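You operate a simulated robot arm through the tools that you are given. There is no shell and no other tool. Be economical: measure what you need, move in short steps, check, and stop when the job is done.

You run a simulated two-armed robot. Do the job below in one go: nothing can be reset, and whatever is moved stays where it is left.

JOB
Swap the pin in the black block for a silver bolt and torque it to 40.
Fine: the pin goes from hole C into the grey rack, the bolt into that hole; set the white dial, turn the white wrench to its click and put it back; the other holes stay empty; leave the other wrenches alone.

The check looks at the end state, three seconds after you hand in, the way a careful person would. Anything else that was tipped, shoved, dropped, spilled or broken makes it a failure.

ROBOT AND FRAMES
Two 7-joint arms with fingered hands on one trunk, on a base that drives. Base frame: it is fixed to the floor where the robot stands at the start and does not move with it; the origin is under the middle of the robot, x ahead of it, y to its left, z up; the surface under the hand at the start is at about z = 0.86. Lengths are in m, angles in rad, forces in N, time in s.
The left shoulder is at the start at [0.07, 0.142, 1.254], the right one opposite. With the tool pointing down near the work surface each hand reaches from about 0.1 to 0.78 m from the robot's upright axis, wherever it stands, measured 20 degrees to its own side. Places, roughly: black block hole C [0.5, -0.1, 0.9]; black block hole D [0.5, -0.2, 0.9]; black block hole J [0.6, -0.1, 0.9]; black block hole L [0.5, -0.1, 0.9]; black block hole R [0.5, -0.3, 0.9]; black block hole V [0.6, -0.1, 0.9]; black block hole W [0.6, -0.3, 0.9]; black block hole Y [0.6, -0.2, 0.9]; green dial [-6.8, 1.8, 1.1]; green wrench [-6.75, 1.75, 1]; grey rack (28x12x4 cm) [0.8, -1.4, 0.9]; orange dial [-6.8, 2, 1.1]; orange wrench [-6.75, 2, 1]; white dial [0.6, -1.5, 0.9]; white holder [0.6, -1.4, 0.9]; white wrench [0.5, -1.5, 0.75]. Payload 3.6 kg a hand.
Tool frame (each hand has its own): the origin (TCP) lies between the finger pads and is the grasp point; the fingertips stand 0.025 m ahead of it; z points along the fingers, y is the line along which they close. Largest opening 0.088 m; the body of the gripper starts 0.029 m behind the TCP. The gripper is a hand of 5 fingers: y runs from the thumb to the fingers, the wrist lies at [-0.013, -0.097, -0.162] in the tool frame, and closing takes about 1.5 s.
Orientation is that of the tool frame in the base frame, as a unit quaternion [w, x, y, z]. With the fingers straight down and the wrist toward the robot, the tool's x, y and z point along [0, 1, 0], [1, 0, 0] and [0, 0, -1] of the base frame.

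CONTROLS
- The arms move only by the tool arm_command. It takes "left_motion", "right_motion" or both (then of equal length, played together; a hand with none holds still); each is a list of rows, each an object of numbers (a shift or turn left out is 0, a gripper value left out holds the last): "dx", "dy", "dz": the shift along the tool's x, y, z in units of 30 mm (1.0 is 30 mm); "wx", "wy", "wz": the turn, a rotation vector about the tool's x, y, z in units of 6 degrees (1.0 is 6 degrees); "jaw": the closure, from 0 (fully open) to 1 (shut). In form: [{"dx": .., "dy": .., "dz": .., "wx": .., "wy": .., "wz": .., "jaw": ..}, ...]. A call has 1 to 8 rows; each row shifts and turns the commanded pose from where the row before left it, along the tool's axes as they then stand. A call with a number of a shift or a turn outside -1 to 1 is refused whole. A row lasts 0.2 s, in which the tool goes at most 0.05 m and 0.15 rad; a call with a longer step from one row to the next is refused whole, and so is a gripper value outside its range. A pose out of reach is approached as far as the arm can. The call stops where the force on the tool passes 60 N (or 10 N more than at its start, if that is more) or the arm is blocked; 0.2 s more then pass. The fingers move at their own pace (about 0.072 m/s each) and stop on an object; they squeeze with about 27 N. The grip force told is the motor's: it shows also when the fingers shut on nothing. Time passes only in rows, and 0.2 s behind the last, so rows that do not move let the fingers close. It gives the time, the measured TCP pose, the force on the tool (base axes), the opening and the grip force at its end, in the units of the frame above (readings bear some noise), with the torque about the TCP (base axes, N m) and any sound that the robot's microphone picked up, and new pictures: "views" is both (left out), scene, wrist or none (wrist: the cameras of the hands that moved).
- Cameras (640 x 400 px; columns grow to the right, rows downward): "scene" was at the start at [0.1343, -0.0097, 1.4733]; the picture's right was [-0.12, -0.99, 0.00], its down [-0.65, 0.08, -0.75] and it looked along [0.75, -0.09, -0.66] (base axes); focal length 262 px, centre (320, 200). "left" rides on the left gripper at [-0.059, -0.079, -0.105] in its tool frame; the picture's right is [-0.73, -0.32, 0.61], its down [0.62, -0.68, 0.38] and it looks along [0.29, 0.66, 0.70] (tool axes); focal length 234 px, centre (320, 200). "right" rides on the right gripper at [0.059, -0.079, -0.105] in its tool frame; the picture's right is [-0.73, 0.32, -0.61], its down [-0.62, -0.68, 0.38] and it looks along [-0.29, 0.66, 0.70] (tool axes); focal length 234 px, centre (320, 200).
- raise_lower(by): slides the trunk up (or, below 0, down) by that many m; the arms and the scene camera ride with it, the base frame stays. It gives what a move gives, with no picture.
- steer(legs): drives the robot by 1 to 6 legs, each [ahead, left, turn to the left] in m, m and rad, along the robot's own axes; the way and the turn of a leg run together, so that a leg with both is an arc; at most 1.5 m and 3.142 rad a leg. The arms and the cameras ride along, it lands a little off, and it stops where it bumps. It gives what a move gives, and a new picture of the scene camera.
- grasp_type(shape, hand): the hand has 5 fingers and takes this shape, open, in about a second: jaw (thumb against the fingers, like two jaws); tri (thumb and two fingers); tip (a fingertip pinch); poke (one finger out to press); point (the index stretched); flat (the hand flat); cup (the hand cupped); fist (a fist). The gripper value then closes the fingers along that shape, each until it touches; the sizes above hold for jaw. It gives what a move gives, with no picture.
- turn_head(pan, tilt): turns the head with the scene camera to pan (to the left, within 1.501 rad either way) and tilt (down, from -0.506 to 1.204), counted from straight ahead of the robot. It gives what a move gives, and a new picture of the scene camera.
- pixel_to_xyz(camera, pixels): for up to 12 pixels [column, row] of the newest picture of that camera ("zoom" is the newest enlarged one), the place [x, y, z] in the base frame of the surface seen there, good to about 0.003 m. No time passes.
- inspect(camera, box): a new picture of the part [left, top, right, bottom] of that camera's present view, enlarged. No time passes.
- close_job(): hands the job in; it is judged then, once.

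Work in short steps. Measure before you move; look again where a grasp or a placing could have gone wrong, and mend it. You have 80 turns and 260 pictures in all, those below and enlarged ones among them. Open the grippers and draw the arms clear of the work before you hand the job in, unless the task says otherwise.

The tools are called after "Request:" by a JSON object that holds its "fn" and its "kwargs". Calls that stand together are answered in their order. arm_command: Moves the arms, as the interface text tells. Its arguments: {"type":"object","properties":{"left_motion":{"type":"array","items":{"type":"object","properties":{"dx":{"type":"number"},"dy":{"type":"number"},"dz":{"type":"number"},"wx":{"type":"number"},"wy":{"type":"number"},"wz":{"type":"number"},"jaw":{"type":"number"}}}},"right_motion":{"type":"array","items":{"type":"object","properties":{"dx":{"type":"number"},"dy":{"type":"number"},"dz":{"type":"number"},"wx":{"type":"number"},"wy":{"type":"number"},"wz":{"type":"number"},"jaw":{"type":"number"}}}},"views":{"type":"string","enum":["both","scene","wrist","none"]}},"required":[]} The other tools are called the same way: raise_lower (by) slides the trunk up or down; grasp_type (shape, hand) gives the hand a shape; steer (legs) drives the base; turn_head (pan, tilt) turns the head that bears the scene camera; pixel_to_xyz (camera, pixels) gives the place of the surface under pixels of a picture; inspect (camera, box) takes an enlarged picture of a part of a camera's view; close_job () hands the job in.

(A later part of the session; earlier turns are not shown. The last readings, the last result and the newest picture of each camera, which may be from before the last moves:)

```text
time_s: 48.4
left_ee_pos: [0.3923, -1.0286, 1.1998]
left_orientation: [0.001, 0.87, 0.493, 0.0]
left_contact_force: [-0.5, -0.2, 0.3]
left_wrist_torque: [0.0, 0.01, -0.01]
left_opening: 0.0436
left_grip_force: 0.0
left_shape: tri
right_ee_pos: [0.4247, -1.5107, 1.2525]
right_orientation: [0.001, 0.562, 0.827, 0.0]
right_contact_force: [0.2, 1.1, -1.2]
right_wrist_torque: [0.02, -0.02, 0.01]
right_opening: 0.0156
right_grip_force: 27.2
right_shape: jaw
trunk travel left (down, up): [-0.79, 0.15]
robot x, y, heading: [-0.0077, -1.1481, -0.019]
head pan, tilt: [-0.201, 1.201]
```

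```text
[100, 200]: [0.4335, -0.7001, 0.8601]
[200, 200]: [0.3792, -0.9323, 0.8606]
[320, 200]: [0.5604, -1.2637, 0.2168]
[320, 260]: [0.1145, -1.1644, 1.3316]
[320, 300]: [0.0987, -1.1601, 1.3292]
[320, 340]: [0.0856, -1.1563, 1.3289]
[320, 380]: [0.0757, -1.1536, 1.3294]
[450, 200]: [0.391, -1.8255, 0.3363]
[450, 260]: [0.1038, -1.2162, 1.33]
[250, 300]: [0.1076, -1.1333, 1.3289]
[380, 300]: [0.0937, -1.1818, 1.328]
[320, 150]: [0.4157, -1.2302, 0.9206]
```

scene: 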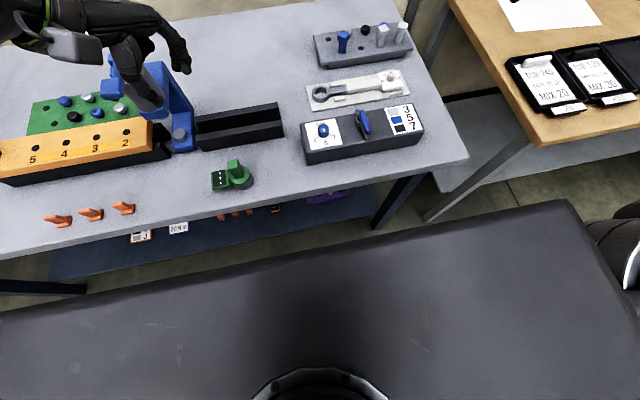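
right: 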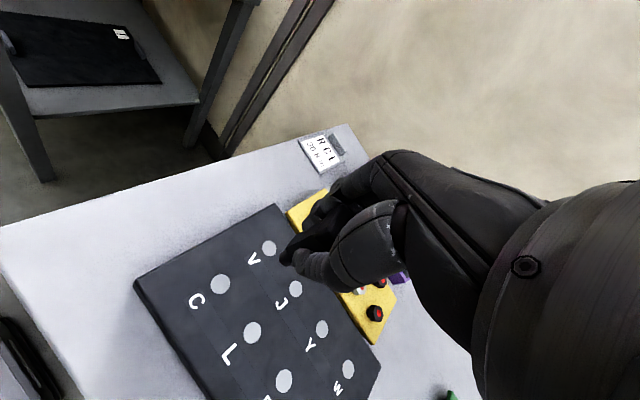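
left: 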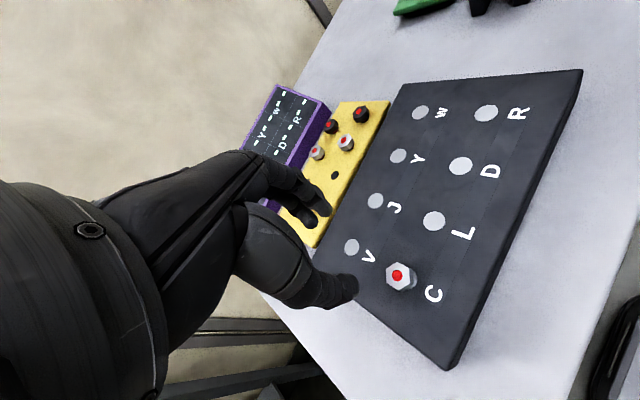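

Table edge is at x≈0.37. I raise nothing else, and drive 0.06 m forward and 0.05 m right to bring the rack into reach (watching for a bump).

Request:
{"fn": "steer", "kwargs": {"legs": [[0.0, -0.08, 0.018], [0.06, 0, 0]]}}

Request:
{"fn": "turn_head", "kwargs": {"pan": -0.25, "tilt": 0.8}}

```text
time_s: 50.0
left_ee_pos: [0.4434, -1.099, 1.2019]
left_orientation: [0.002, 0.866, 0.501, 0.001]
left_contact_force: [0.4, 1.1, 0.0]
left_wrist_torque: [0.0, -0.02, -0.02]
left_opening: 0.0438
left_grip_force: 0.1
left_shape: tri
right_ee_pos: [0.4834, -1.5795, 1.2565]
right_orientation: [0.002, 0.554, 0.833, 0.0]
right_contact_force: [-0.2, 0.8, -1.0]
right_wrist_torque: [-0.01, -0.03, -0.03]
right_opening: 0.0153
right_grip_force: 27.1
right_shape: jaw
trunk travel left (down, up): [-0.79, 0.15]
robot x, y, heading: [0.0512, -1.2257, -0.005]
head pan, tilt: [-0.201, 1.201]
```

scene: 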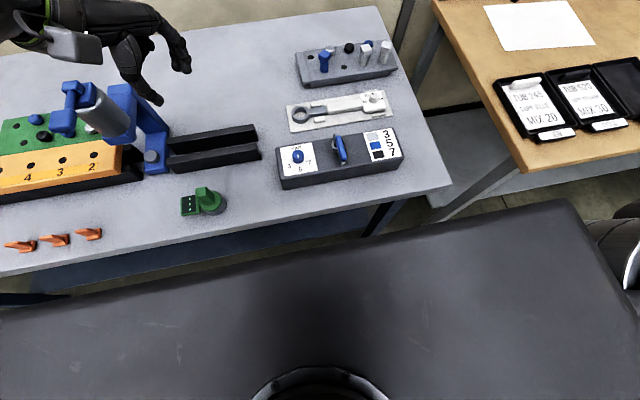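

```text
time_s: 50.9
left_ee_pos: [0.4495, -1.1015, 1.2007]
left_orientation: [-0.001, 0.866, 0.5, -0.001]
left_contact_force: [-0.1, -0.3, -0.1]
left_wrist_torque: [0.0, 0.01, -0.04]
left_opening: 0.0438
left_grip_force: 0.2
left_shape: tri
right_ee_pos: [0.4888, -1.5831, 1.252]
right_orientation: [0.0, 0.554, 0.833, 0.0]
right_contact_force: [-0.1, -0.3, -0.4]
right_wrist_torque: [0.02, -0.02, 0.01]
right_opening: 0.0157
right_grip_force: 27.1
right_shape: jaw
trunk travel left (down, up): [-0.79, 0.15]
robot x, y, heading: [0.0492, -1.2264, -0.0]
head pan, tilt: [-0.25, 0.799]
```

scene: 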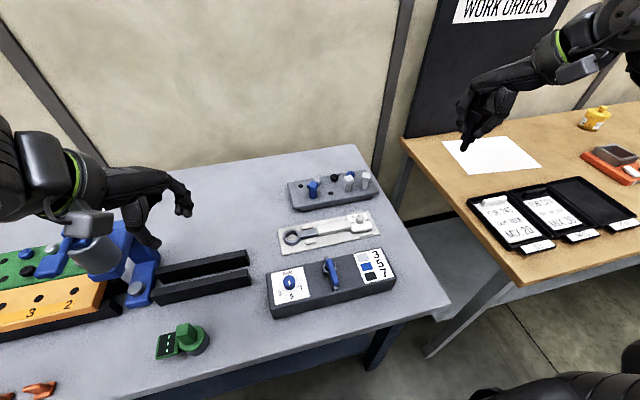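

No bump. I re-measure the rack holes from here and start moving the pin over.

Request:
{"fn": "inspect", "kwargs": {"camera": "scene", "box": [275, 160, 395, 235]}}

Request:
{"fn": "arm_command", "kwargs": {"right_motion": [{"dy": 0.97, "dx": 0.28}, {"dy": 0.97, "dx": 0.28}, {"dy": 0.97, "dx": 0.28}, {"dy": 0.97, "dx": 0.28}, {"dy": 0.97, "dx": 0.28}, {"dy": 0.97, "dx": 0.28}, {"dy": 0.97, "dx": 0.28}, {"dy": 0.97, "dx": 0.28}], "views": "none"}}

```text
5.33 times, centred on (335, 198) of scene
```

zoom: 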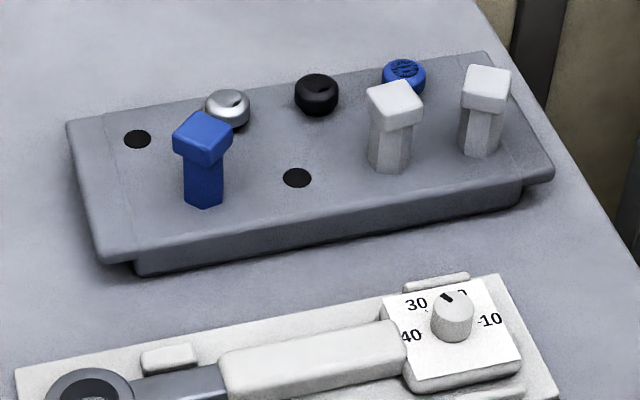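

```text
time_s: 52.7
left_ee_pos: [0.4505, -1.0993, 1.1991]
left_orientation: [0.0, 0.866, 0.5, -0.002]
left_contact_force: [-0.2, -0.2, 0.1]
left_wrist_torque: [0.01, -0.01, -0.02]
left_opening: 0.0438
left_grip_force: 0.1
left_shape: tri
right_ee_pos: [0.6788, -1.4278, 1.2541]
right_orientation: [0.0, 0.554, 0.832, -0.002]
right_contact_force: [0.1, -0.4, -1.2]
right_wrist_torque: [-0.02, 0.0, -0.04]
right_opening: 0.0157
right_grip_force: 27.0
right_shape: jaw
trunk travel left (down, up): [-0.79, 0.15]
robot x, y, heading: [0.0529, -1.2235, 0.002]
head pan, tilt: [-0.25, 0.799]
```

Request:
{"fn": "pixel_to_xyz", "kwargs": {"camera": "zoom", "pixels": [[137, 139], [126, 139], [148, 139], [137, 147], [297, 178], [203, 135], [227, 98], [115, 165]]}}

Request:
{"fn": "arm_command", "kwargs": {"right_motion": [{"dy": 0.9, "dx": 0.28, "dz": 0.5}, {"dy": 0.9, "dx": 0.28, "dz": 0.8}, {"dy": 0.9, "dx": 0.28, "dz": 1}, {"dy": 0.9, "dx": 0.28, "dz": 1}, {"dy": 0.9, "dx": 0.28, "dz": 1}, {}], "views": "both"}}

```text
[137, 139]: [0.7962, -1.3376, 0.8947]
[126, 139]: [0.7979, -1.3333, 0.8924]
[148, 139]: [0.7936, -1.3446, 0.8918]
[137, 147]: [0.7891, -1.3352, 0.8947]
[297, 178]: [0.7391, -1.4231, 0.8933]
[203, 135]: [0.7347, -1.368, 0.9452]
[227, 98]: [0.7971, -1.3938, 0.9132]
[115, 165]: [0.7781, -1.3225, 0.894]
```

```text
time_s: 54.1
left_ee_pos: [0.4488, -1.1011, 1.1989]
left_orientation: [0.0, 0.866, 0.5, 0.001]
left_contact_force: [0.2, 0.1, -0.8]
left_wrist_torque: [-0.03, 0.0, -0.04]
left_opening: 0.044
left_grip_force: 0.1
left_shape: tri
right_ee_pos: [0.7655, -1.3578, 1.1547]
right_orientation: [0.0, 0.555, 0.832, 0.0]
right_contact_force: [0.5, 0.1, -0.5]
right_wrist_torque: [-0.01, 0.0, 0.01]
right_opening: 0.0154
right_grip_force: 27.3
right_shape: jaw
right hand out of reach, approached as far as the arm can: row 5
trunk travel left (down, up): [-0.79, 0.15]
robot x, y, heading: [0.0505, -1.2227, 0.0]
head pan, tilt: [-0.25, 0.799]
```

scene: 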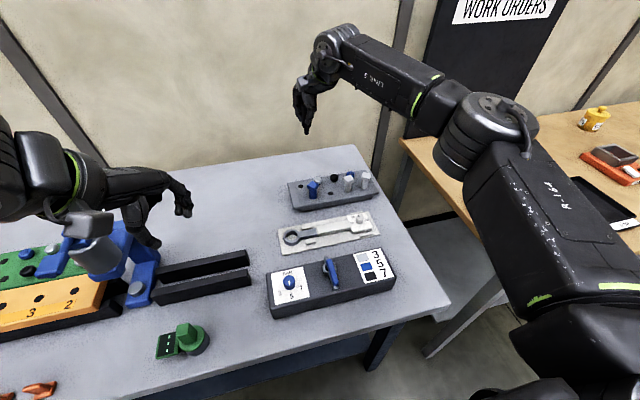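
right: 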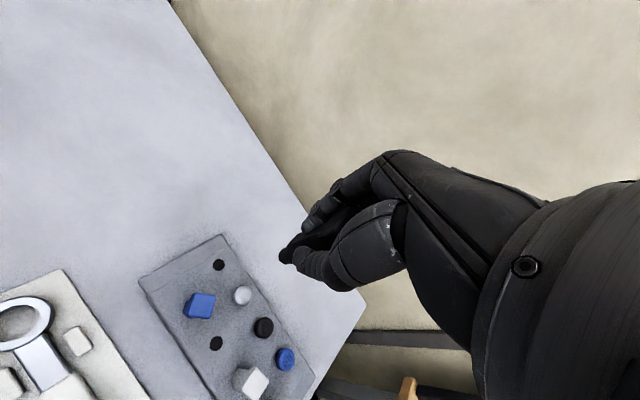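

I lower first, then finish the lateral move to (0.7955,-1.338).

Request:
{"fn": "arm_command", "kwargs": {"right_motion": [{"dz": 1}, {"dz": 1}, {"dz": 1}, {"dz": 0.7}, {"dy": 0.6, "dx": 0.12}, {"dy": 0.58, "dx": 0.11}, {}], "views": "both"}}

Request:
{"fn": "inspect", "kwargs": {"camera": "scene", "box": [270, 120, 390, 220]}}

Request:
{"fn": "inspect", "kwargs": {"camera": "right", "box": [200, 220, 360, 320]}}

```text
time_s: 55.7
left_ee_pos: [0.4495, -1.1016, 1.1994]
left_orientation: [0.0, 0.866, 0.5, 0.001]
left_contact_force: [-0.5, -0.7, -0.7]
left_wrist_torque: [0.01, 0.02, 0.01]
left_opening: 0.0437
left_grip_force: 0.1
left_shape: tri
right_ee_pos: [0.7735, -1.3585, 1.0433]
right_orientation: [0.0, 0.555, 0.832, 0.0]
right_contact_force: [-0.9, 0.1, -1.1]
right_wrist_torque: [0.02, 0.0, -0.02]
right_opening: 0.0153
right_grip_force: 27.3
right_shape: jaw
right hand out of reach, approached as far as the arm can: row 5, 6
trunk travel left (down, up): [-0.79, 0.15]
robot x, y, heading: [0.0521, -1.2264, 0.002]
head pan, tilt: [-0.25, 0.799]
```

scene: 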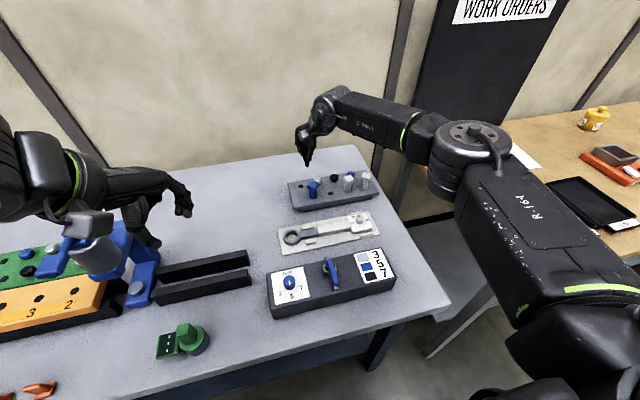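
right: 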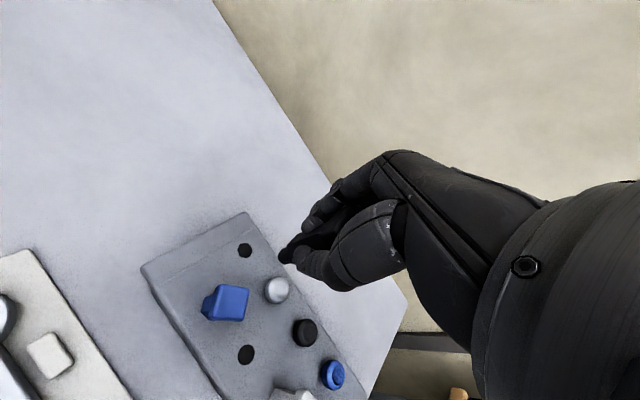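

```text
4.00 times, centred on (330, 170) of scene
```

zoom: 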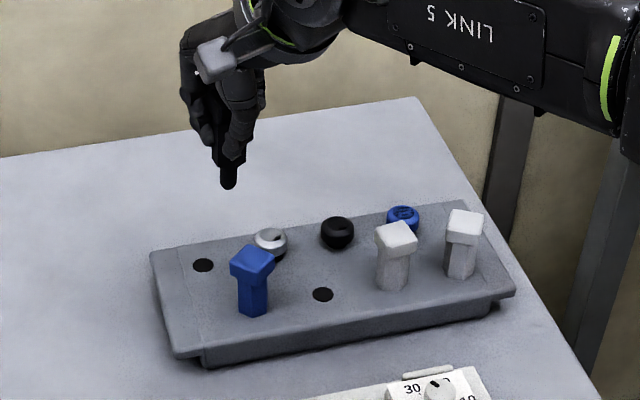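

```text
4.00 times, centred on (280, 270) of right
```

zoom: 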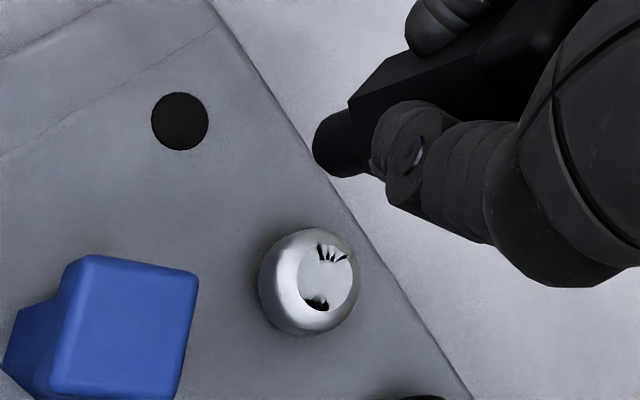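

Still ~3 cm short; turning the base left 0.2 rad brings the right shoulder closer.

Request:
{"fn": "steer", "kwargs": {"legs": [[0, 0, 0.2]]}}

```text
time_s: 56.8
left_ee_pos: [0.4171, -1.0262, 1.1997]
left_orientation: [0.0, 0.813, 0.582, -0.001]
left_contact_force: [-0.3, -0.5, -0.1]
left_wrist_torque: [-0.02, 0.0, -0.03]
left_opening: 0.0436
left_grip_force: 0.2
left_shape: tri
right_ee_pos: [0.7835, -1.2145, 1.0449]
right_orientation: [0.0, 0.471, 0.882, 0.0]
right_contact_force: [-0.2, -0.5, -1.0]
right_wrist_torque: [-0.05, 0.06, -0.01]
right_opening: 0.0155
right_grip_force: 26.8
right_shape: jaw
trunk travel left (down, up): [-0.79, 0.15]
robot x, y, heading: [0.0495, -1.2219, 0.195]
head pan, tilt: [-0.25, 0.799]
```

scene: 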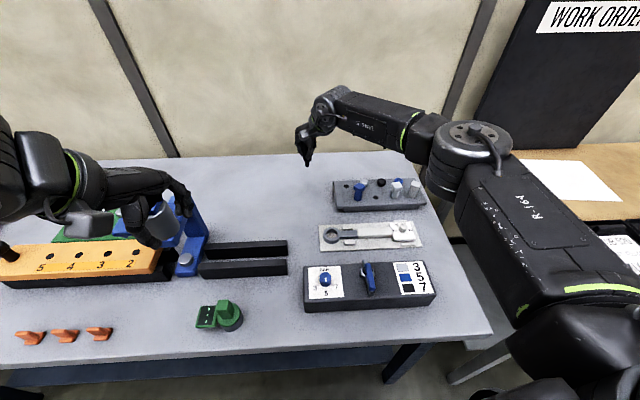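

Request:
{"fn": "arm_command", "kwargs": {"right_motion": [{"wz": 1}, {"wz": 1}, {"dx": -0.99, "dy": -0.29}, {"dx": -0.99, "dy": -0.29}, {"dx": -0.99, "dy": -0.29}, {"dx": -0.99, "dy": -0.29}, {}], "views": "both"}}

Request:
{"fn": "inspect", "kwargs": {"camera": "right", "box": [200, 220, 360, 320]}}

Request:
{"fn": "inspect", "kwargs": {"camera": "scene", "box": [310, 110, 430, 220]}}

```text
time_s: 58.4
left_ee_pos: [0.4163, -1.0249, 1.1995]
left_orientation: [0.0, 0.813, 0.582, 0.0]
left_contact_force: [-0.6, -0.5, 0.4]
left_wrist_torque: [0.01, 0.0, -0.05]
left_opening: 0.0434
left_grip_force: 0.1
left_shape: tri
right_ee_pos: [0.7974, -1.3346, 1.0433]
right_orientation: [0.001, 0.561, 0.828, 0.001]
right_contact_force: [-1.2, 0.8, -0.8]
right_wrist_torque: [-0.02, -0.02, 0.02]
right_opening: 0.0156
right_grip_force: 27.4
right_shape: jaw
trunk travel left (down, up): [-0.79, 0.15]
robot x, y, heading: [0.056, -1.2252, 0.196]
head pan, tilt: [-0.25, 0.799]
```

scene: 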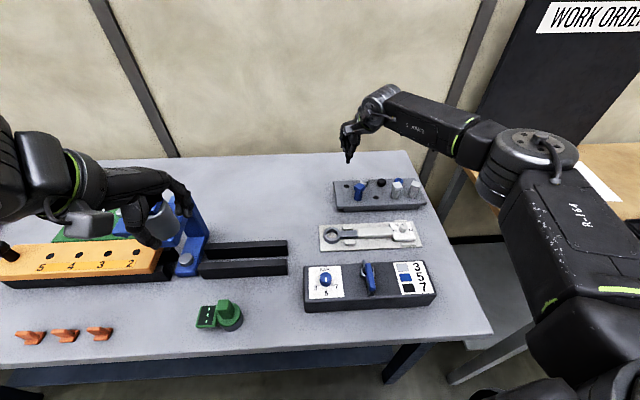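
right: 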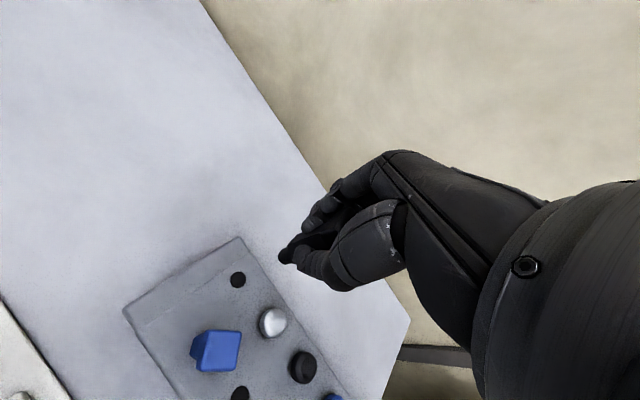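

```text
4.00 times, centred on (280, 270) of right
```

zoom: 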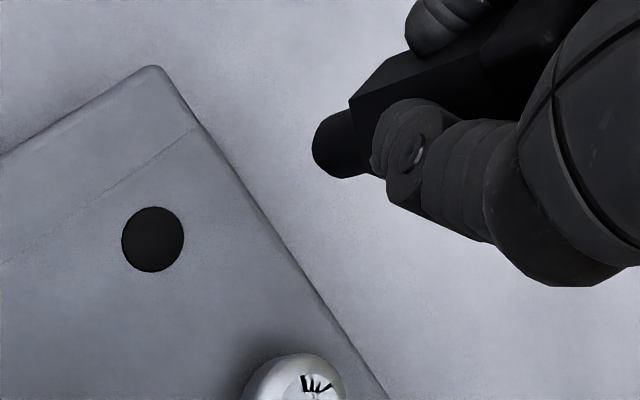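

```text
3.64 times, centred on (370, 165) of scene
```

zoom: 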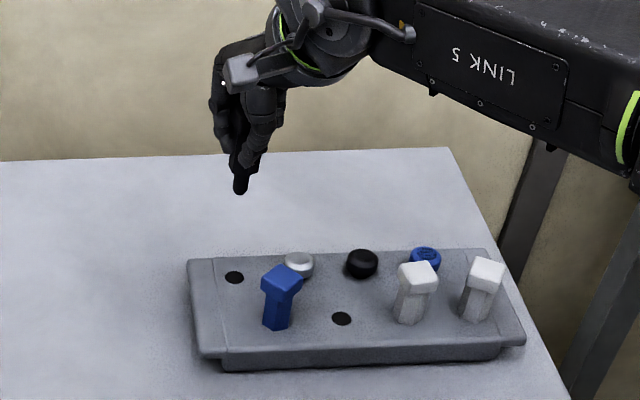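

Hole is ~4 mm off along −tool y per right cam. I correct and descend to just above the hole.

Request:
{"fn": "arm_command", "kwargs": {"right_motion": [{"dx": -0.04, "dy": -0.125}, {"dz": 0.9}, {"dz": 0.9}, {"dz": 0.8}, {}], "views": "both"}}

Request:
{"fn": "inspect", "kwargs": {"camera": "right", "box": [200, 220, 360, 320]}}

Request:
{"fn": "inspect", "kwargs": {"camera": "scene", "box": [320, 140, 400, 220]}}

```text
time_s: 59.6
left_ee_pos: [0.4169, -1.026, 1.199]
left_orientation: [0.0, 0.813, 0.582, 0.0]
left_contact_force: [-0.3, 0.8, 0.0]
left_wrist_torque: [0.01, 0.0, 0.01]
left_opening: 0.0435
left_grip_force: 0.0
left_shape: tri
right_ee_pos: [0.7919, -1.3401, 0.9654]
right_orientation: [0.0, 0.561, 0.828, 0.0]
right_contact_force: [0.7, -0.4, -0.4]
right_wrist_torque: [0.03, -0.01, -0.04]
right_opening: 0.0157
right_grip_force: 27.1
right_shape: jaw
trunk travel left (down, up): [-0.79, 0.15]
robot x, y, heading: [0.0512, -1.2224, 0.191]
head pan, tilt: [-0.25, 0.799]
```

scene: 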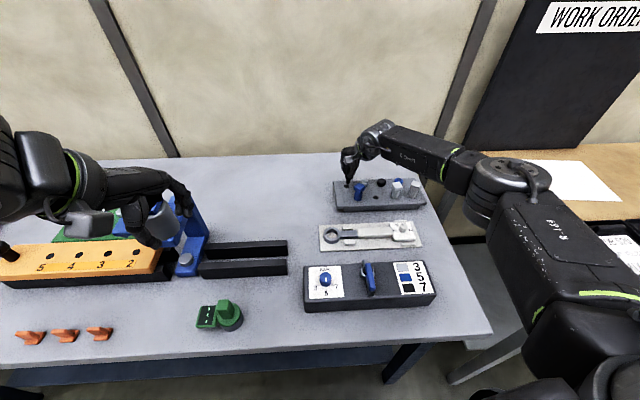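
right: 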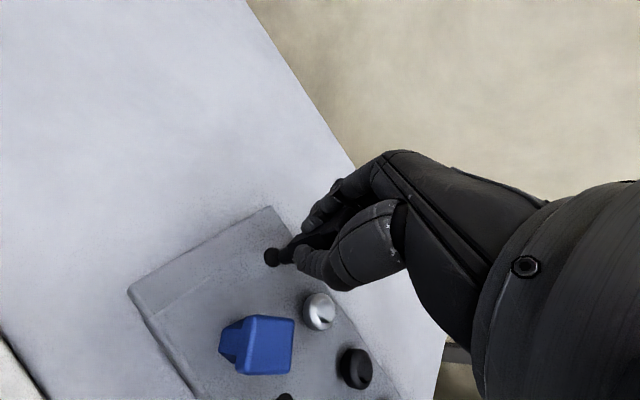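

```text
4.00 times, centred on (280, 270) of right
```

zoom: 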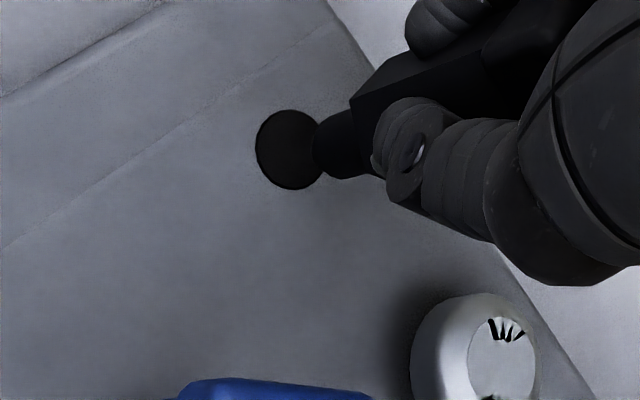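

```text
5.00 times, centred on (360, 180) of scene
```

zoom: 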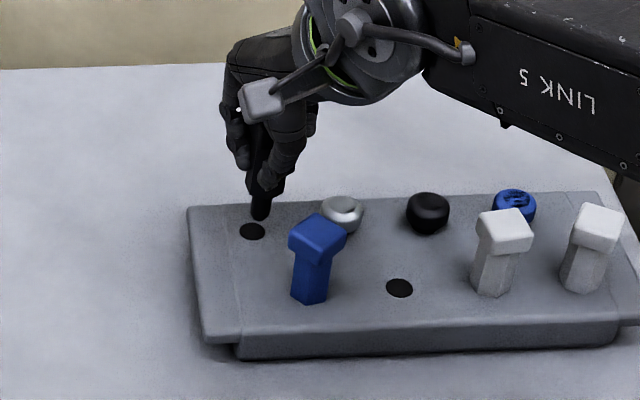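

Line-of-descent check shows I'm ~3.5 mm short along +tool y. I correct and compare again.

Request:
{"fn": "arm_command", "kwargs": {"right_motion": [{"dx": 0.03, "dy": 0.11}, {"dz": 0.25}, {}], "views": "none"}}

Request:
{"fn": "inspect", "kwargs": {"camera": "right", "box": [200, 220, 360, 320]}}

Request:
{"fn": "inspect", "kwargs": {"camera": "scene", "box": [320, 140, 400, 220]}}

```text
time_s: 60.4
left_ee_pos: [0.4177, -1.0252, 1.1994]
left_orientation: [0.0, 0.813, 0.582, 0.0]
left_contact_force: [-0.1, 0.5, 0.1]
left_wrist_torque: [0.02, 0.0, 0.0]
left_opening: 0.0439
left_grip_force: 0.1
left_shape: tri
right_ee_pos: [0.7955, -1.3398, 0.958]
right_orientation: [-0.001, 0.56, 0.828, 0.0]
right_contact_force: [0.8, -0.4, -1.3]
right_wrist_torque: [-0.03, -0.04, 0.0]
right_opening: 0.0154
right_grip_force: 26.8
right_shape: jaw
trunk travel left (down, up): [-0.79, 0.15]
robot x, y, heading: [0.0492, -1.2222, 0.194]
head pan, tilt: [-0.25, 0.799]
```

```text
4.00 times, centred on (280, 270) of right
```

zoom: 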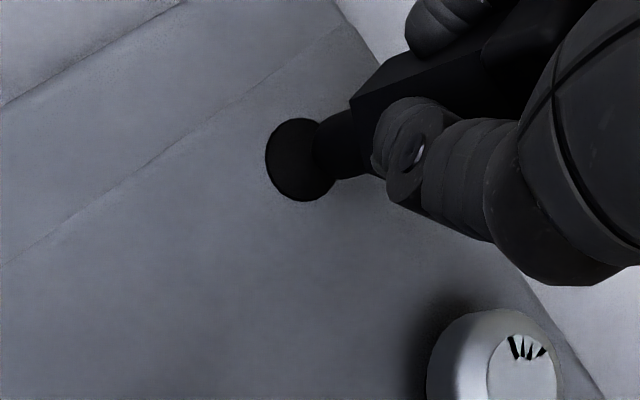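

```text
5.00 times, centred on (360, 180) of scene
```

zoom: 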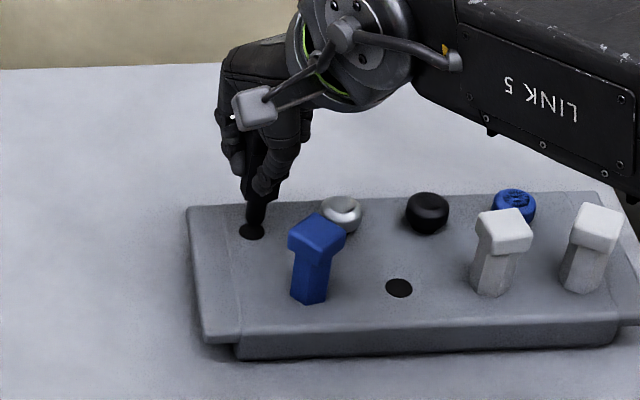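

Now within ~1 mm. I descend slowly into the hole.

Request:
{"fn": "arm_command", "kwargs": {"right_motion": [{"dy": -0.03, "dz": 0.2}, {"dz": 0.2}, {"dz": 0.2}, {}], "views": "none"}}

Request:
{"fn": "inspect", "kwargs": {"camera": "right", "box": [200, 220, 360, 320]}}

Request:
{"fn": "inspect", "kwargs": {"camera": "scene", "box": [320, 140, 400, 220]}}

```text
time_s: 61.4
left_ee_pos: [0.4166, -1.0266, 1.2002]
left_orientation: [0.001, 0.813, 0.582, 0.0]
left_contact_force: [-0.1, 0.4, 0.2]
left_wrist_torque: [-0.01, -0.01, 0.0]
left_opening: 0.0436
left_grip_force: 0.2
left_shape: tri
right_ee_pos: [0.7949, -1.3386, 0.9397]
right_orientation: [0.0, 0.56, 0.828, 0.0]
right_contact_force: [0.0, 0.6, -1.2]
right_wrist_torque: [0.05, 0.02, -0.03]
right_opening: 0.0158
right_grip_force: 27.5
right_shape: jaw
trunk travel left (down, up): [-0.79, 0.15]
robot x, y, heading: [0.0532, -1.2236, 0.188]
head pan, tilt: [-0.25, 0.799]
```

```text
4.00 times, centred on (280, 270) of right
```

zoom: 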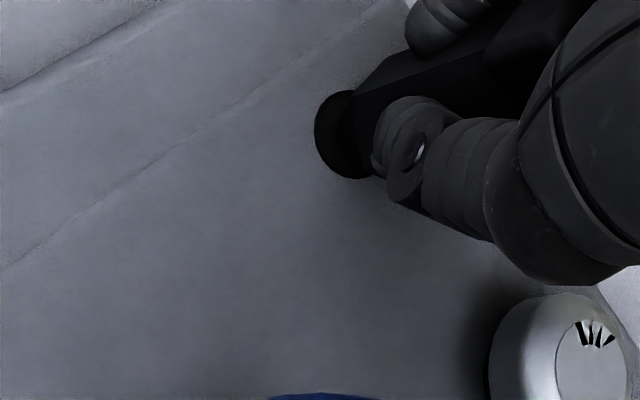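

```text
5.00 times, centred on (360, 180) of scene
```

zoom: 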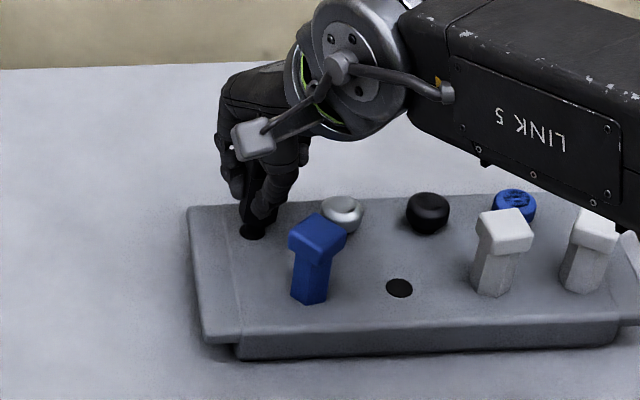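

Entering without force. I lower another ~8 mm then open partially.

Request:
{"fn": "arm_command", "kwargs": {"right_motion": [{"dz": 0.15}, {"dz": 0.13}, {}, {}], "views": "none"}}

Request:
{"fn": "arm_command", "kwargs": {"right_motion": [{"jaw": 0.62}, {}, {}, {}], "views": "wrist"}}

Request:
{"fn": "inspect", "kwargs": {"camera": "scene", "box": [320, 140, 400, 220]}}

```text
time_s: 62.4
left_ee_pos: [0.4161, -1.0249, 1.1993]
left_orientation: [0.0, 0.813, 0.582, 0.0]
left_contact_force: [-0.5, -0.2, -0.9]
left_wrist_torque: [0.02, 0.0, 0.0]
left_opening: 0.0436
left_grip_force: 0.0
left_shape: tri
right_ee_pos: [0.7947, -1.3375, 0.9324]
right_orientation: [0.0, 0.561, 0.828, 0.0]
right_contact_force: [-2.1, 0.8, 0.3]
right_wrist_torque: [0.04, 0.05, 0.03]
right_opening: 0.0157
right_grip_force: 26.7
right_shape: jaw
trunk travel left (down, up): [-0.79, 0.15]
robot x, y, heading: [0.0534, -1.2264, 0.196]
head pan, tilt: [-0.25, 0.799]
```

```text
time_s: 63.4
left_ee_pos: [0.4181, -1.0264, 1.2001]
left_orientation: [0.0, 0.813, 0.583, 0.0]
left_contact_force: [-0.8, 0.4, -0.3]
left_wrist_torque: [0.01, 0.0, 0.02]
left_opening: 0.0434
left_grip_force: 0.0
left_shape: tri
right_ee_pos: [0.7948, -1.3384, 0.9317]
right_orientation: [0.0, 0.561, 0.828, 0.0]
right_contact_force: [0.1, -0.1, -0.8]
right_wrist_torque: [0.0, 0.0, 0.0]
right_opening: 0.0331
right_grip_force: 0.0
right_shape: jaw
trunk travel left (down, up): [-0.79, 0.15]
robot x, y, heading: [0.0491, -1.2256, 0.194]
head pan, tilt: [-0.25, 0.799]
```

right: 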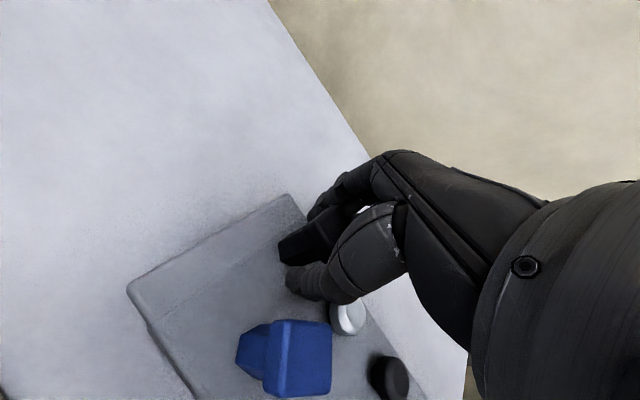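

```text
5.00 times, centred on (360, 180) of scene
```

zoom: 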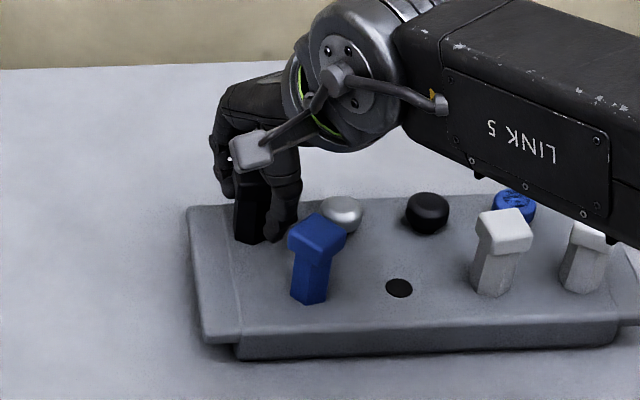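

Pin seated and upright. I lift the hand straight up.

Request:
{"fn": "arm_command", "kwargs": {"right_motion": [{"dz": -0.5}, {"dz": -0.7}, {"dz": -1}, {"dz": -1}, {"dz": -1}, {"dz": -1}, {"dz": -1}], "views": "both"}}

Request:
{"fn": "inspect", "kwargs": {"camera": "scene", "box": [320, 150, 440, 260]}}

```text
time_s: 65.0
left_ee_pos: [0.4158, -1.0262, 1.201]
left_orientation: [0.0, 0.813, 0.582, 0.0]
left_contact_force: [0.9, -0.3, 0.2]
left_wrist_torque: [0.02, 0.01, 0.0]
left_opening: 0.0437
left_grip_force: 0.0
left_shape: tri
right_ee_pos: [0.7954, -1.338, 1.1199]
right_orientation: [-0.001, 0.56, 0.828, 0.0]
right_contact_force: [-0.6, -0.5, 0.4]
right_wrist_torque: [-0.02, -0.03, 0.02]
right_opening: 0.0331
right_grip_force: 0.0
right_shape: jaw
trunk travel left (down, up): [-0.79, 0.15]
robot x, y, heading: [0.0531, -1.2233, 0.192]
head pan, tilt: [-0.25, 0.799]
```

scene: 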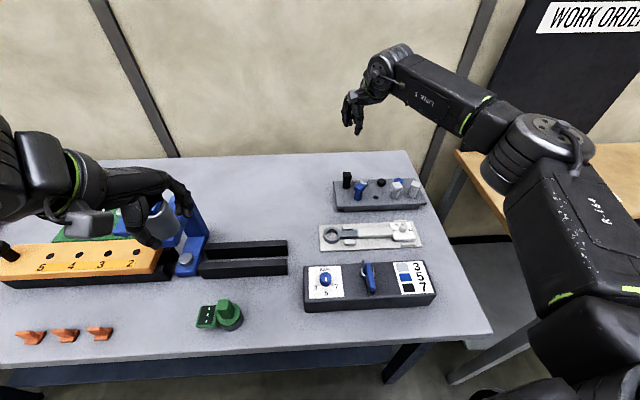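
right: 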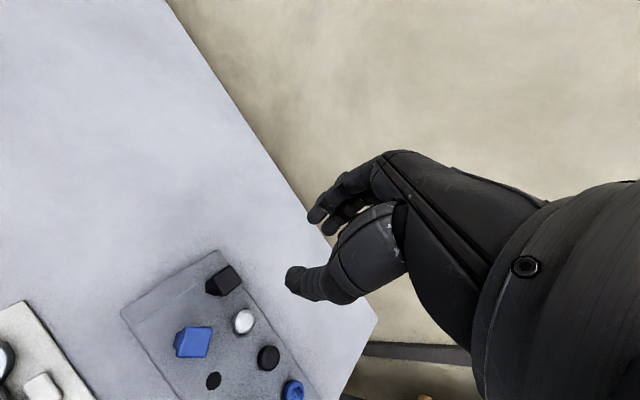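

```text
3.64 times, centred on (380, 205) of scene
```

zoom: 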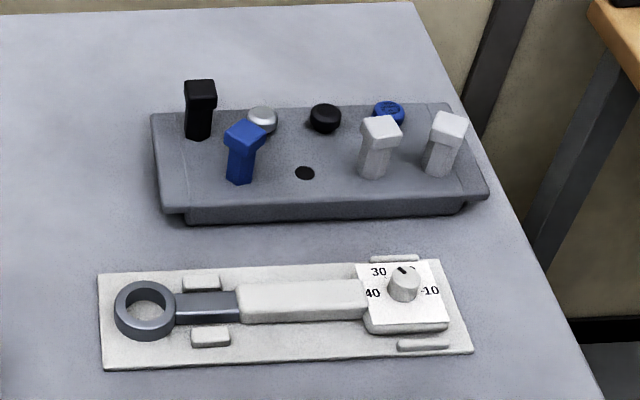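

Black pin stands in the rack. Next the dial: I set the right hand to tri and move it above the dial (0.611,-1.468).

Request:
{"fn": "grasp_type", "kwargs": {"hand": "right", "shape": "tri"}}

Request:
{"fn": "arm_command", "kwargs": {"right_motion": [{"dy": -0.915, "dx": -0.215, "jaw": 0.4}, {"dy": -0.915, "dx": -0.215}, {"dy": -0.915, "dx": -0.215}, {"dy": -0.915, "dx": -0.215}, {"dy": -0.915, "dx": -0.215}, {"dy": -0.915, "dx": -0.215}, {"dy": -0.915, "dx": -0.215}, {"dy": -0.915, "dx": -0.215, "dz": 0.8}], "views": "both"}}

Request:
{"fn": "inspect", "kwargs": {"camera": "right", "box": [160, 220, 320, 320]}}

```text
time_s: 65.9
left_ee_pos: [0.4168, -1.0267, 1.1987]
left_orientation: [0.0, 0.813, 0.582, 0.0]
left_contact_force: [0.2, 0.3, 0.1]
left_wrist_torque: [0.0, -0.04, 0.01]
left_opening: 0.0438
left_grip_force: 0.1
left_shape: tri
right_ee_pos: [0.7956, -1.3387, 1.1192]
right_orientation: [0.0, 0.56, 0.829, 0.001]
right_contact_force: [-0.3, -0.6, -0.4]
right_wrist_torque: [-0.01, 0.0, 0.02]
right_opening: 0.0877
right_grip_force: 0.1
right_shape: tri
trunk travel left (down, up): [-0.79, 0.15]
robot x, y, heading: [0.0554, -1.225, 0.192]
head pan, tilt: [-0.25, 0.799]
```

```text
time_s: 67.7
left_ee_pos: [0.416, -1.0275, 1.2002]
left_orientation: [-0.001, 0.813, 0.582, 0.0]
left_contact_force: [0.0, 0.1, -0.1]
left_wrist_torque: [-0.01, 0.01, 0.02]
left_opening: 0.0438
left_grip_force: 0.0
left_shape: tri
right_ee_pos: [0.6101, -1.4684, 1.0917]
right_orientation: [0.0, 0.56, 0.828, 0.001]
right_contact_force: [1.2, -0.4, -0.3]
right_wrist_torque: [-0.01, -0.04, 0.01]
right_opening: 0.0531
right_grip_force: 0.1
right_shape: tri
trunk travel left (down, up): [-0.79, 0.15]
robot x, y, heading: [0.0516, -1.2203, 0.195]
head pan, tilt: [-0.25, 0.799]
```

scene: 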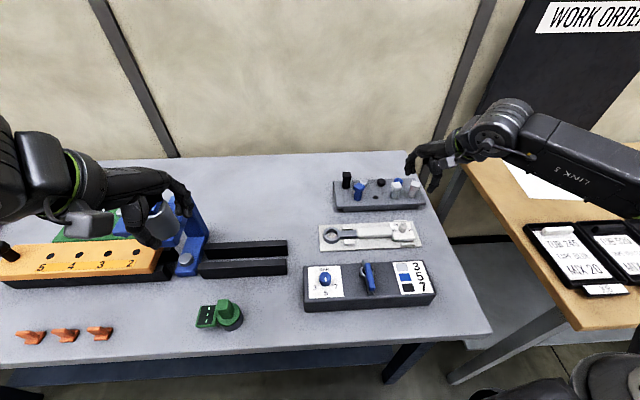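
right: 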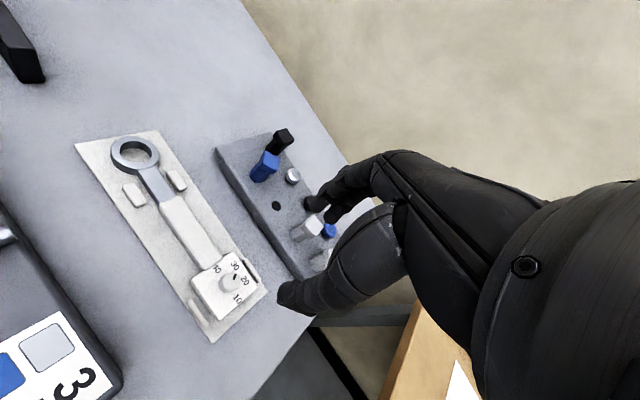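

```text
4.00 times, centred on (240, 270) of right
```

zoom: 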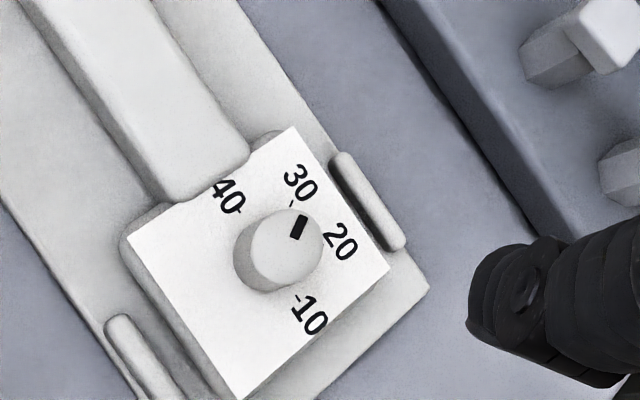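

Request:
{"fn": "pixel_to_xyz", "kwargs": {"camera": "zoom", "pixels": [[240, 212], [291, 203], [297, 299], [286, 246], [304, 219], [295, 234], [225, 196], [300, 182], [341, 242], [310, 317], [260, 270], [322, 245]]}}

```text
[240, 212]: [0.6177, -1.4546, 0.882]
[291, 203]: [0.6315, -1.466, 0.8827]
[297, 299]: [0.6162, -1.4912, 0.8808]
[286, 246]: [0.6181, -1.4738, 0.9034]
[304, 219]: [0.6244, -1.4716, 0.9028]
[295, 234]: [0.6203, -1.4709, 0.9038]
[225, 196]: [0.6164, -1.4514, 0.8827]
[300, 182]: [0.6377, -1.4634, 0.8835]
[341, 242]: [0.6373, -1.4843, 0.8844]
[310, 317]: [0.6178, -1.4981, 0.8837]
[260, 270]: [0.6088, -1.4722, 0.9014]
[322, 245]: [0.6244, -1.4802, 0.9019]
```

Dial centre ≈ (0.6175,-1.474); mark sits at ≈ +19°, "40" lies at +90° (10 at −90°, 20 at −30°, 30 at +30°). I yaw the hand to −20° first so I can turn CCW, then lower over the knob.

Request:
{"fn": "arm_command", "kwargs": {"right_motion": [{"dy": 0.16, "dx": -0.27, "jaw": 0.5}, {"wz": 1}, {"wz": 1}, {"wz": 1}, {"wz": 1}, {"wz": 1}, {"wz": 1}, {"wz": 1}], "views": "none"}}

Request:
{"fn": "arm_command", "kwargs": {"right_motion": [{"dz": 1}, {"dz": 1}, {"dz": 1}, {"dz": 1}, {"dz": 0.9}, {}], "views": "both"}}

Request:
{"fn": "inspect", "kwargs": {"camera": "right", "box": [220, 180, 380, 320]}}

Request:
{"fn": "inspect", "kwargs": {"camera": "scene", "box": [310, 140, 450, 270]}}

```text
time_s: 69.5
left_ee_pos: [0.4172, -1.0256, 1.1998]
left_orientation: [0.001, 0.813, 0.582, 0.0]
left_contact_force: [0.3, -0.3, -0.4]
left_wrist_torque: [0.0, 0.06, -0.01]
left_opening: 0.0437
left_grip_force: 0.1
left_shape: tri
right_ee_pos: [0.6163, -1.474, 1.094]
right_orientation: [0.0, 0.821, 0.571, 0.0]
right_contact_force: [0.2, -0.1, -0.3]
right_wrist_torque: [-0.01, 0.01, 0.0]
right_opening: 0.0442
right_grip_force: 0.0
right_shape: tri
trunk travel left (down, up): [-0.79, 0.15]
robot x, y, heading: [0.0555, -1.2224, 0.192]
head pan, tilt: [-0.25, 0.799]
```

```text
time_s: 70.9
left_ee_pos: [0.4165, -1.0265, 1.2003]
left_orientation: [0.0, 0.813, 0.582, 0.0]
left_contact_force: [-0.3, -0.5, -0.4]
left_wrist_torque: [0.01, -0.02, 0.0]
left_opening: 0.0439
left_grip_force: 0.1
left_shape: tri
right_ee_pos: [0.6169, -1.4742, 0.945]
right_orientation: [0.0, 0.82, 0.572, 0.0]
right_contact_force: [-0.7, 0.4, 0.2]
right_wrist_torque: [-0.02, -0.03, 0.02]
right_opening: 0.0444
right_grip_force: 0.1
right_shape: tri
trunk travel left (down, up): [-0.79, 0.15]
robot x, y, heading: [0.0504, -1.2299, 0.198]
head pan, tilt: [-0.25, 0.799]
```

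scene: 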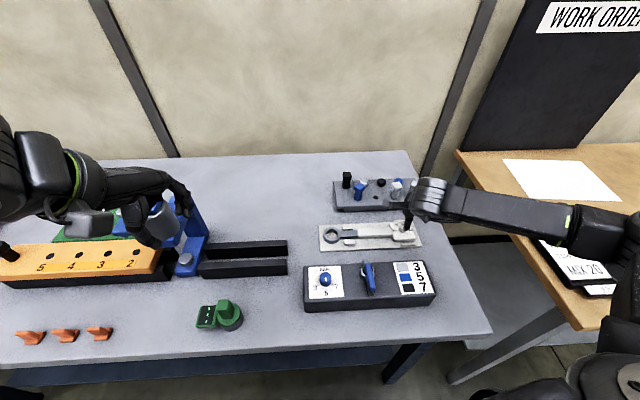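
right: 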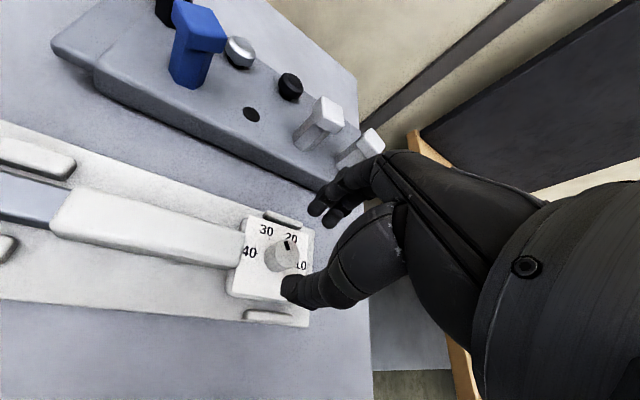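

```text
2.86 times, centred on (300, 250) of right
```

zoom: 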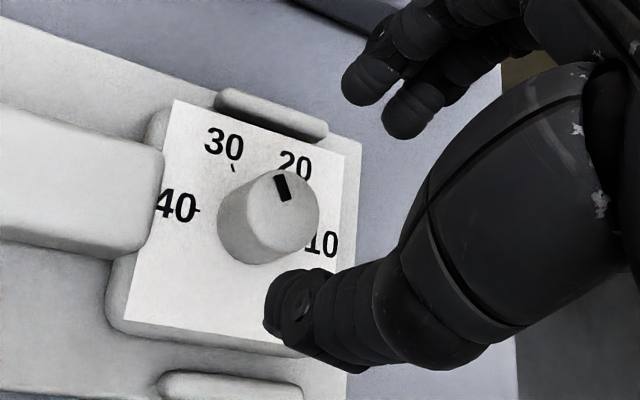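

```text
3.08 times, centred on (380, 205) of scene
```

zoom: 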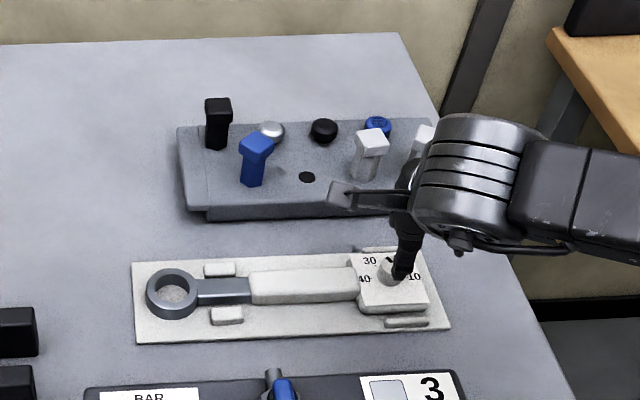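

Knob is between thumb and two fingers. I trim ~2 mm along tool x, lower and close on the knob.

Request:
{"fn": "arm_command", "kwargs": {"right_motion": [{"dx": 0.06, "dz": 0.4}, {"dz": 0.4}, {"dz": 0.25}, {"jaw": 1}, {}, {}, {}, {}], "views": "none"}}

Request:
{"fn": "inspect", "kwargs": {"camera": "right", "box": [220, 180, 380, 320]}}

```text
time_s: 72.7
left_ee_pos: [0.417, -1.0264, 1.2002]
left_orientation: [0.0, 0.813, 0.582, 0.0]
left_contact_force: [0.1, 0.0, 0.3]
left_wrist_torque: [-0.01, 0.01, -0.01]
left_opening: 0.0438
left_grip_force: 0.1
left_shape: tri
right_ee_pos: [0.6181, -1.4717, 0.9141]
right_orientation: [0.0, 0.82, 0.572, 0.0]
right_contact_force: [-0.2, -0.4, -0.5]
right_wrist_torque: [0.03, -0.02, 0.0]
right_opening: 0.0133
right_grip_force: 27.2
right_shape: tri
trunk travel left (down, up): [-0.79, 0.15]
robot x, y, heading: [0.0538, -1.2257, 0.201]
head pan, tilt: [-0.25, 0.799]
```

```text
2.86 times, centred on (300, 250) of right
```

zoom: 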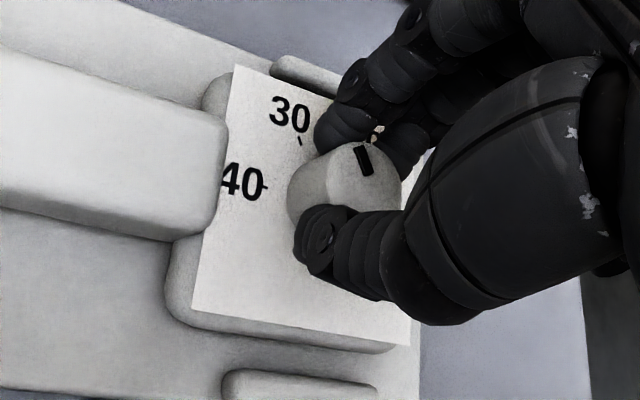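

Gripped. I turn CCW (base) by 36° first and check.

Request:
{"fn": "arm_command", "kwargs": {"right_motion": [{"wz": -1}, {"wz": -1}, {"wz": -1}, {"wz": -1}, {"wz": -1}, {"wz": -1}, {}], "views": "none"}}

Request:
{"fn": "inspect", "kwargs": {"camera": "right", "box": [220, 180, 380, 320]}}

```text
time_s: 74.3
left_ee_pos: [0.4171, -1.0265, 1.1998]
left_orientation: [0.0, 0.813, 0.582, 0.001]
left_contact_force: [-0.4, -0.9, 0.2]
left_wrist_torque: [0.02, 0.0, 0.0]
left_opening: 0.0436
left_grip_force: 0.1
left_shape: tri
right_ee_pos: [0.6189, -1.4739, 0.9145]
right_orientation: [0.0, 0.603, 0.798, 0.0]
right_contact_force: [0.1, -0.8, 0.6]
right_wrist_torque: [-0.01, -0.04, -0.02]
right_opening: 0.0134
right_grip_force: 26.7
right_shape: tri
trunk travel left (down, up): [-0.79, 0.15]
robot x, y, heading: [0.0504, -1.2238, 0.194]
head pan, tilt: [-0.25, 0.799]
```

```text
2.86 times, centred on (300, 250) of right
```

zoom: 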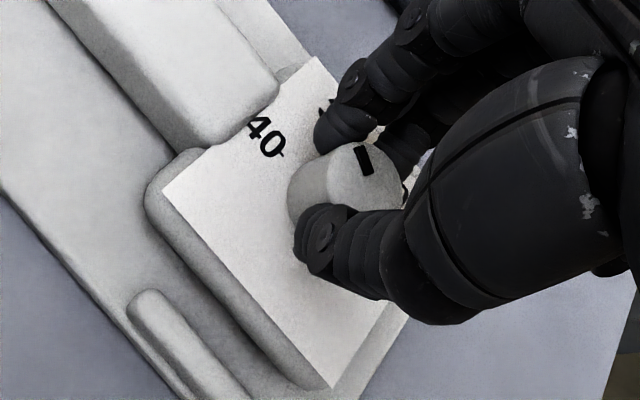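

Knob follows, wrench stays. Another 35°.

Request:
{"fn": "arm_command", "kwargs": {"right_motion": [{"wz": -1}, {"wz": -1}, {"wz": -1}, {"wz": -1}, {"wz": -1}, {"wz": -0.9}, {}], "views": "none"}}

Request:
{"fn": "arm_command", "kwargs": {"right_motion": [{"jaw": 0.5}, {}, {}, {}, {"dz": -1}, {"dz": -1}, {"dz": -1}, {"dz": -1}], "views": "none"}}

Request:
{"fn": "inspect", "kwargs": {"camera": "right", "box": [180, 200, 340, 320]}}

Request:
{"fn": "inspect", "kwargs": {"camera": "scene", "box": [310, 200, 430, 270]}}

```text
time_s: 75.9
left_ee_pos: [0.4154, -1.0251, 1.2014]
left_orientation: [0.001, 0.813, 0.582, 0.0]
left_contact_force: [0.1, 0.0, -0.5]
left_wrist_torque: [0.01, 0.01, 0.0]
left_opening: 0.0436
left_grip_force: 0.1
left_shape: tri
right_ee_pos: [0.5951, -1.4183, 0.9102]
right_orientation: [-0.007, 0.382, 0.924, 0.021]
right_contact_force: [13.0, -3.0, 29.9]
right_wrist_torque: [0.09, -0.57, -0.19]
right_opening: 0.0169
right_grip_force: 27.2
right_shape: tri
right hand out of reach, approached as far as the arm can: row 4, 5, 6
trunk travel left (down, up): [-0.79, 0.15]
robot x, y, heading: [0.0521, -1.229, 0.195]
head pan, tilt: [-0.25, 0.799]
```

```text
time_s: 77.7
left_ee_pos: [0.4167, -1.0257, 1.2003]
left_orientation: [0.0, 0.813, 0.582, -0.001]
left_contact_force: [-0.1, -0.6, 0.3]
left_wrist_torque: [0.02, -0.01, 0.0]
left_opening: 0.044
left_grip_force: 0.0
left_shape: tri
right_ee_pos: [0.59, -1.4163, 0.9365]
right_orientation: [-0.01, 0.382, 0.924, 0.017]
right_contact_force: [-0.8, -0.8, 0.2]
right_wrist_torque: [-0.01, 0.0, -0.02]
right_opening: 0.0437
right_grip_force: 0.0
right_shape: tri
right hand out of reach, approached as far as the arm can: row 5, 6, 7, 8
trunk travel left (down, up): [-0.79, 0.15]
robot x, y, heading: [0.0547, -1.2215, 0.191]
head pan, tilt: [-0.25, 0.799]
```

```text
3.33 times, centred on (260, 260) of right
```

zoom: 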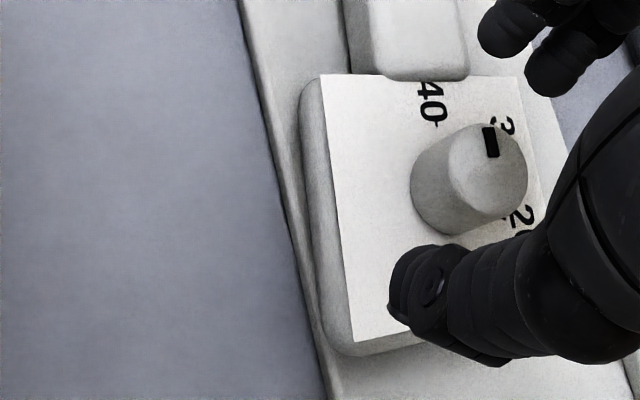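

```text
5.33 times, centred on (370, 235) of scene
```

zoom: 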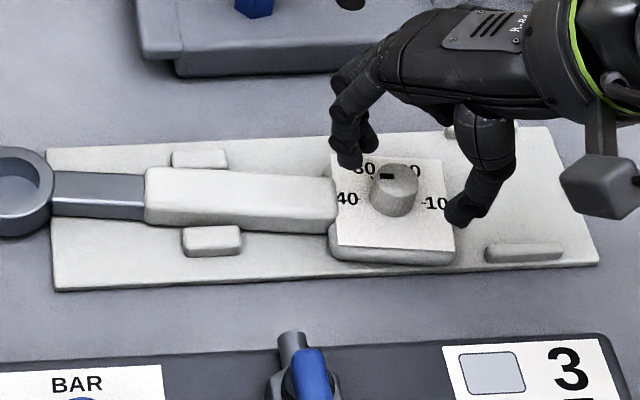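

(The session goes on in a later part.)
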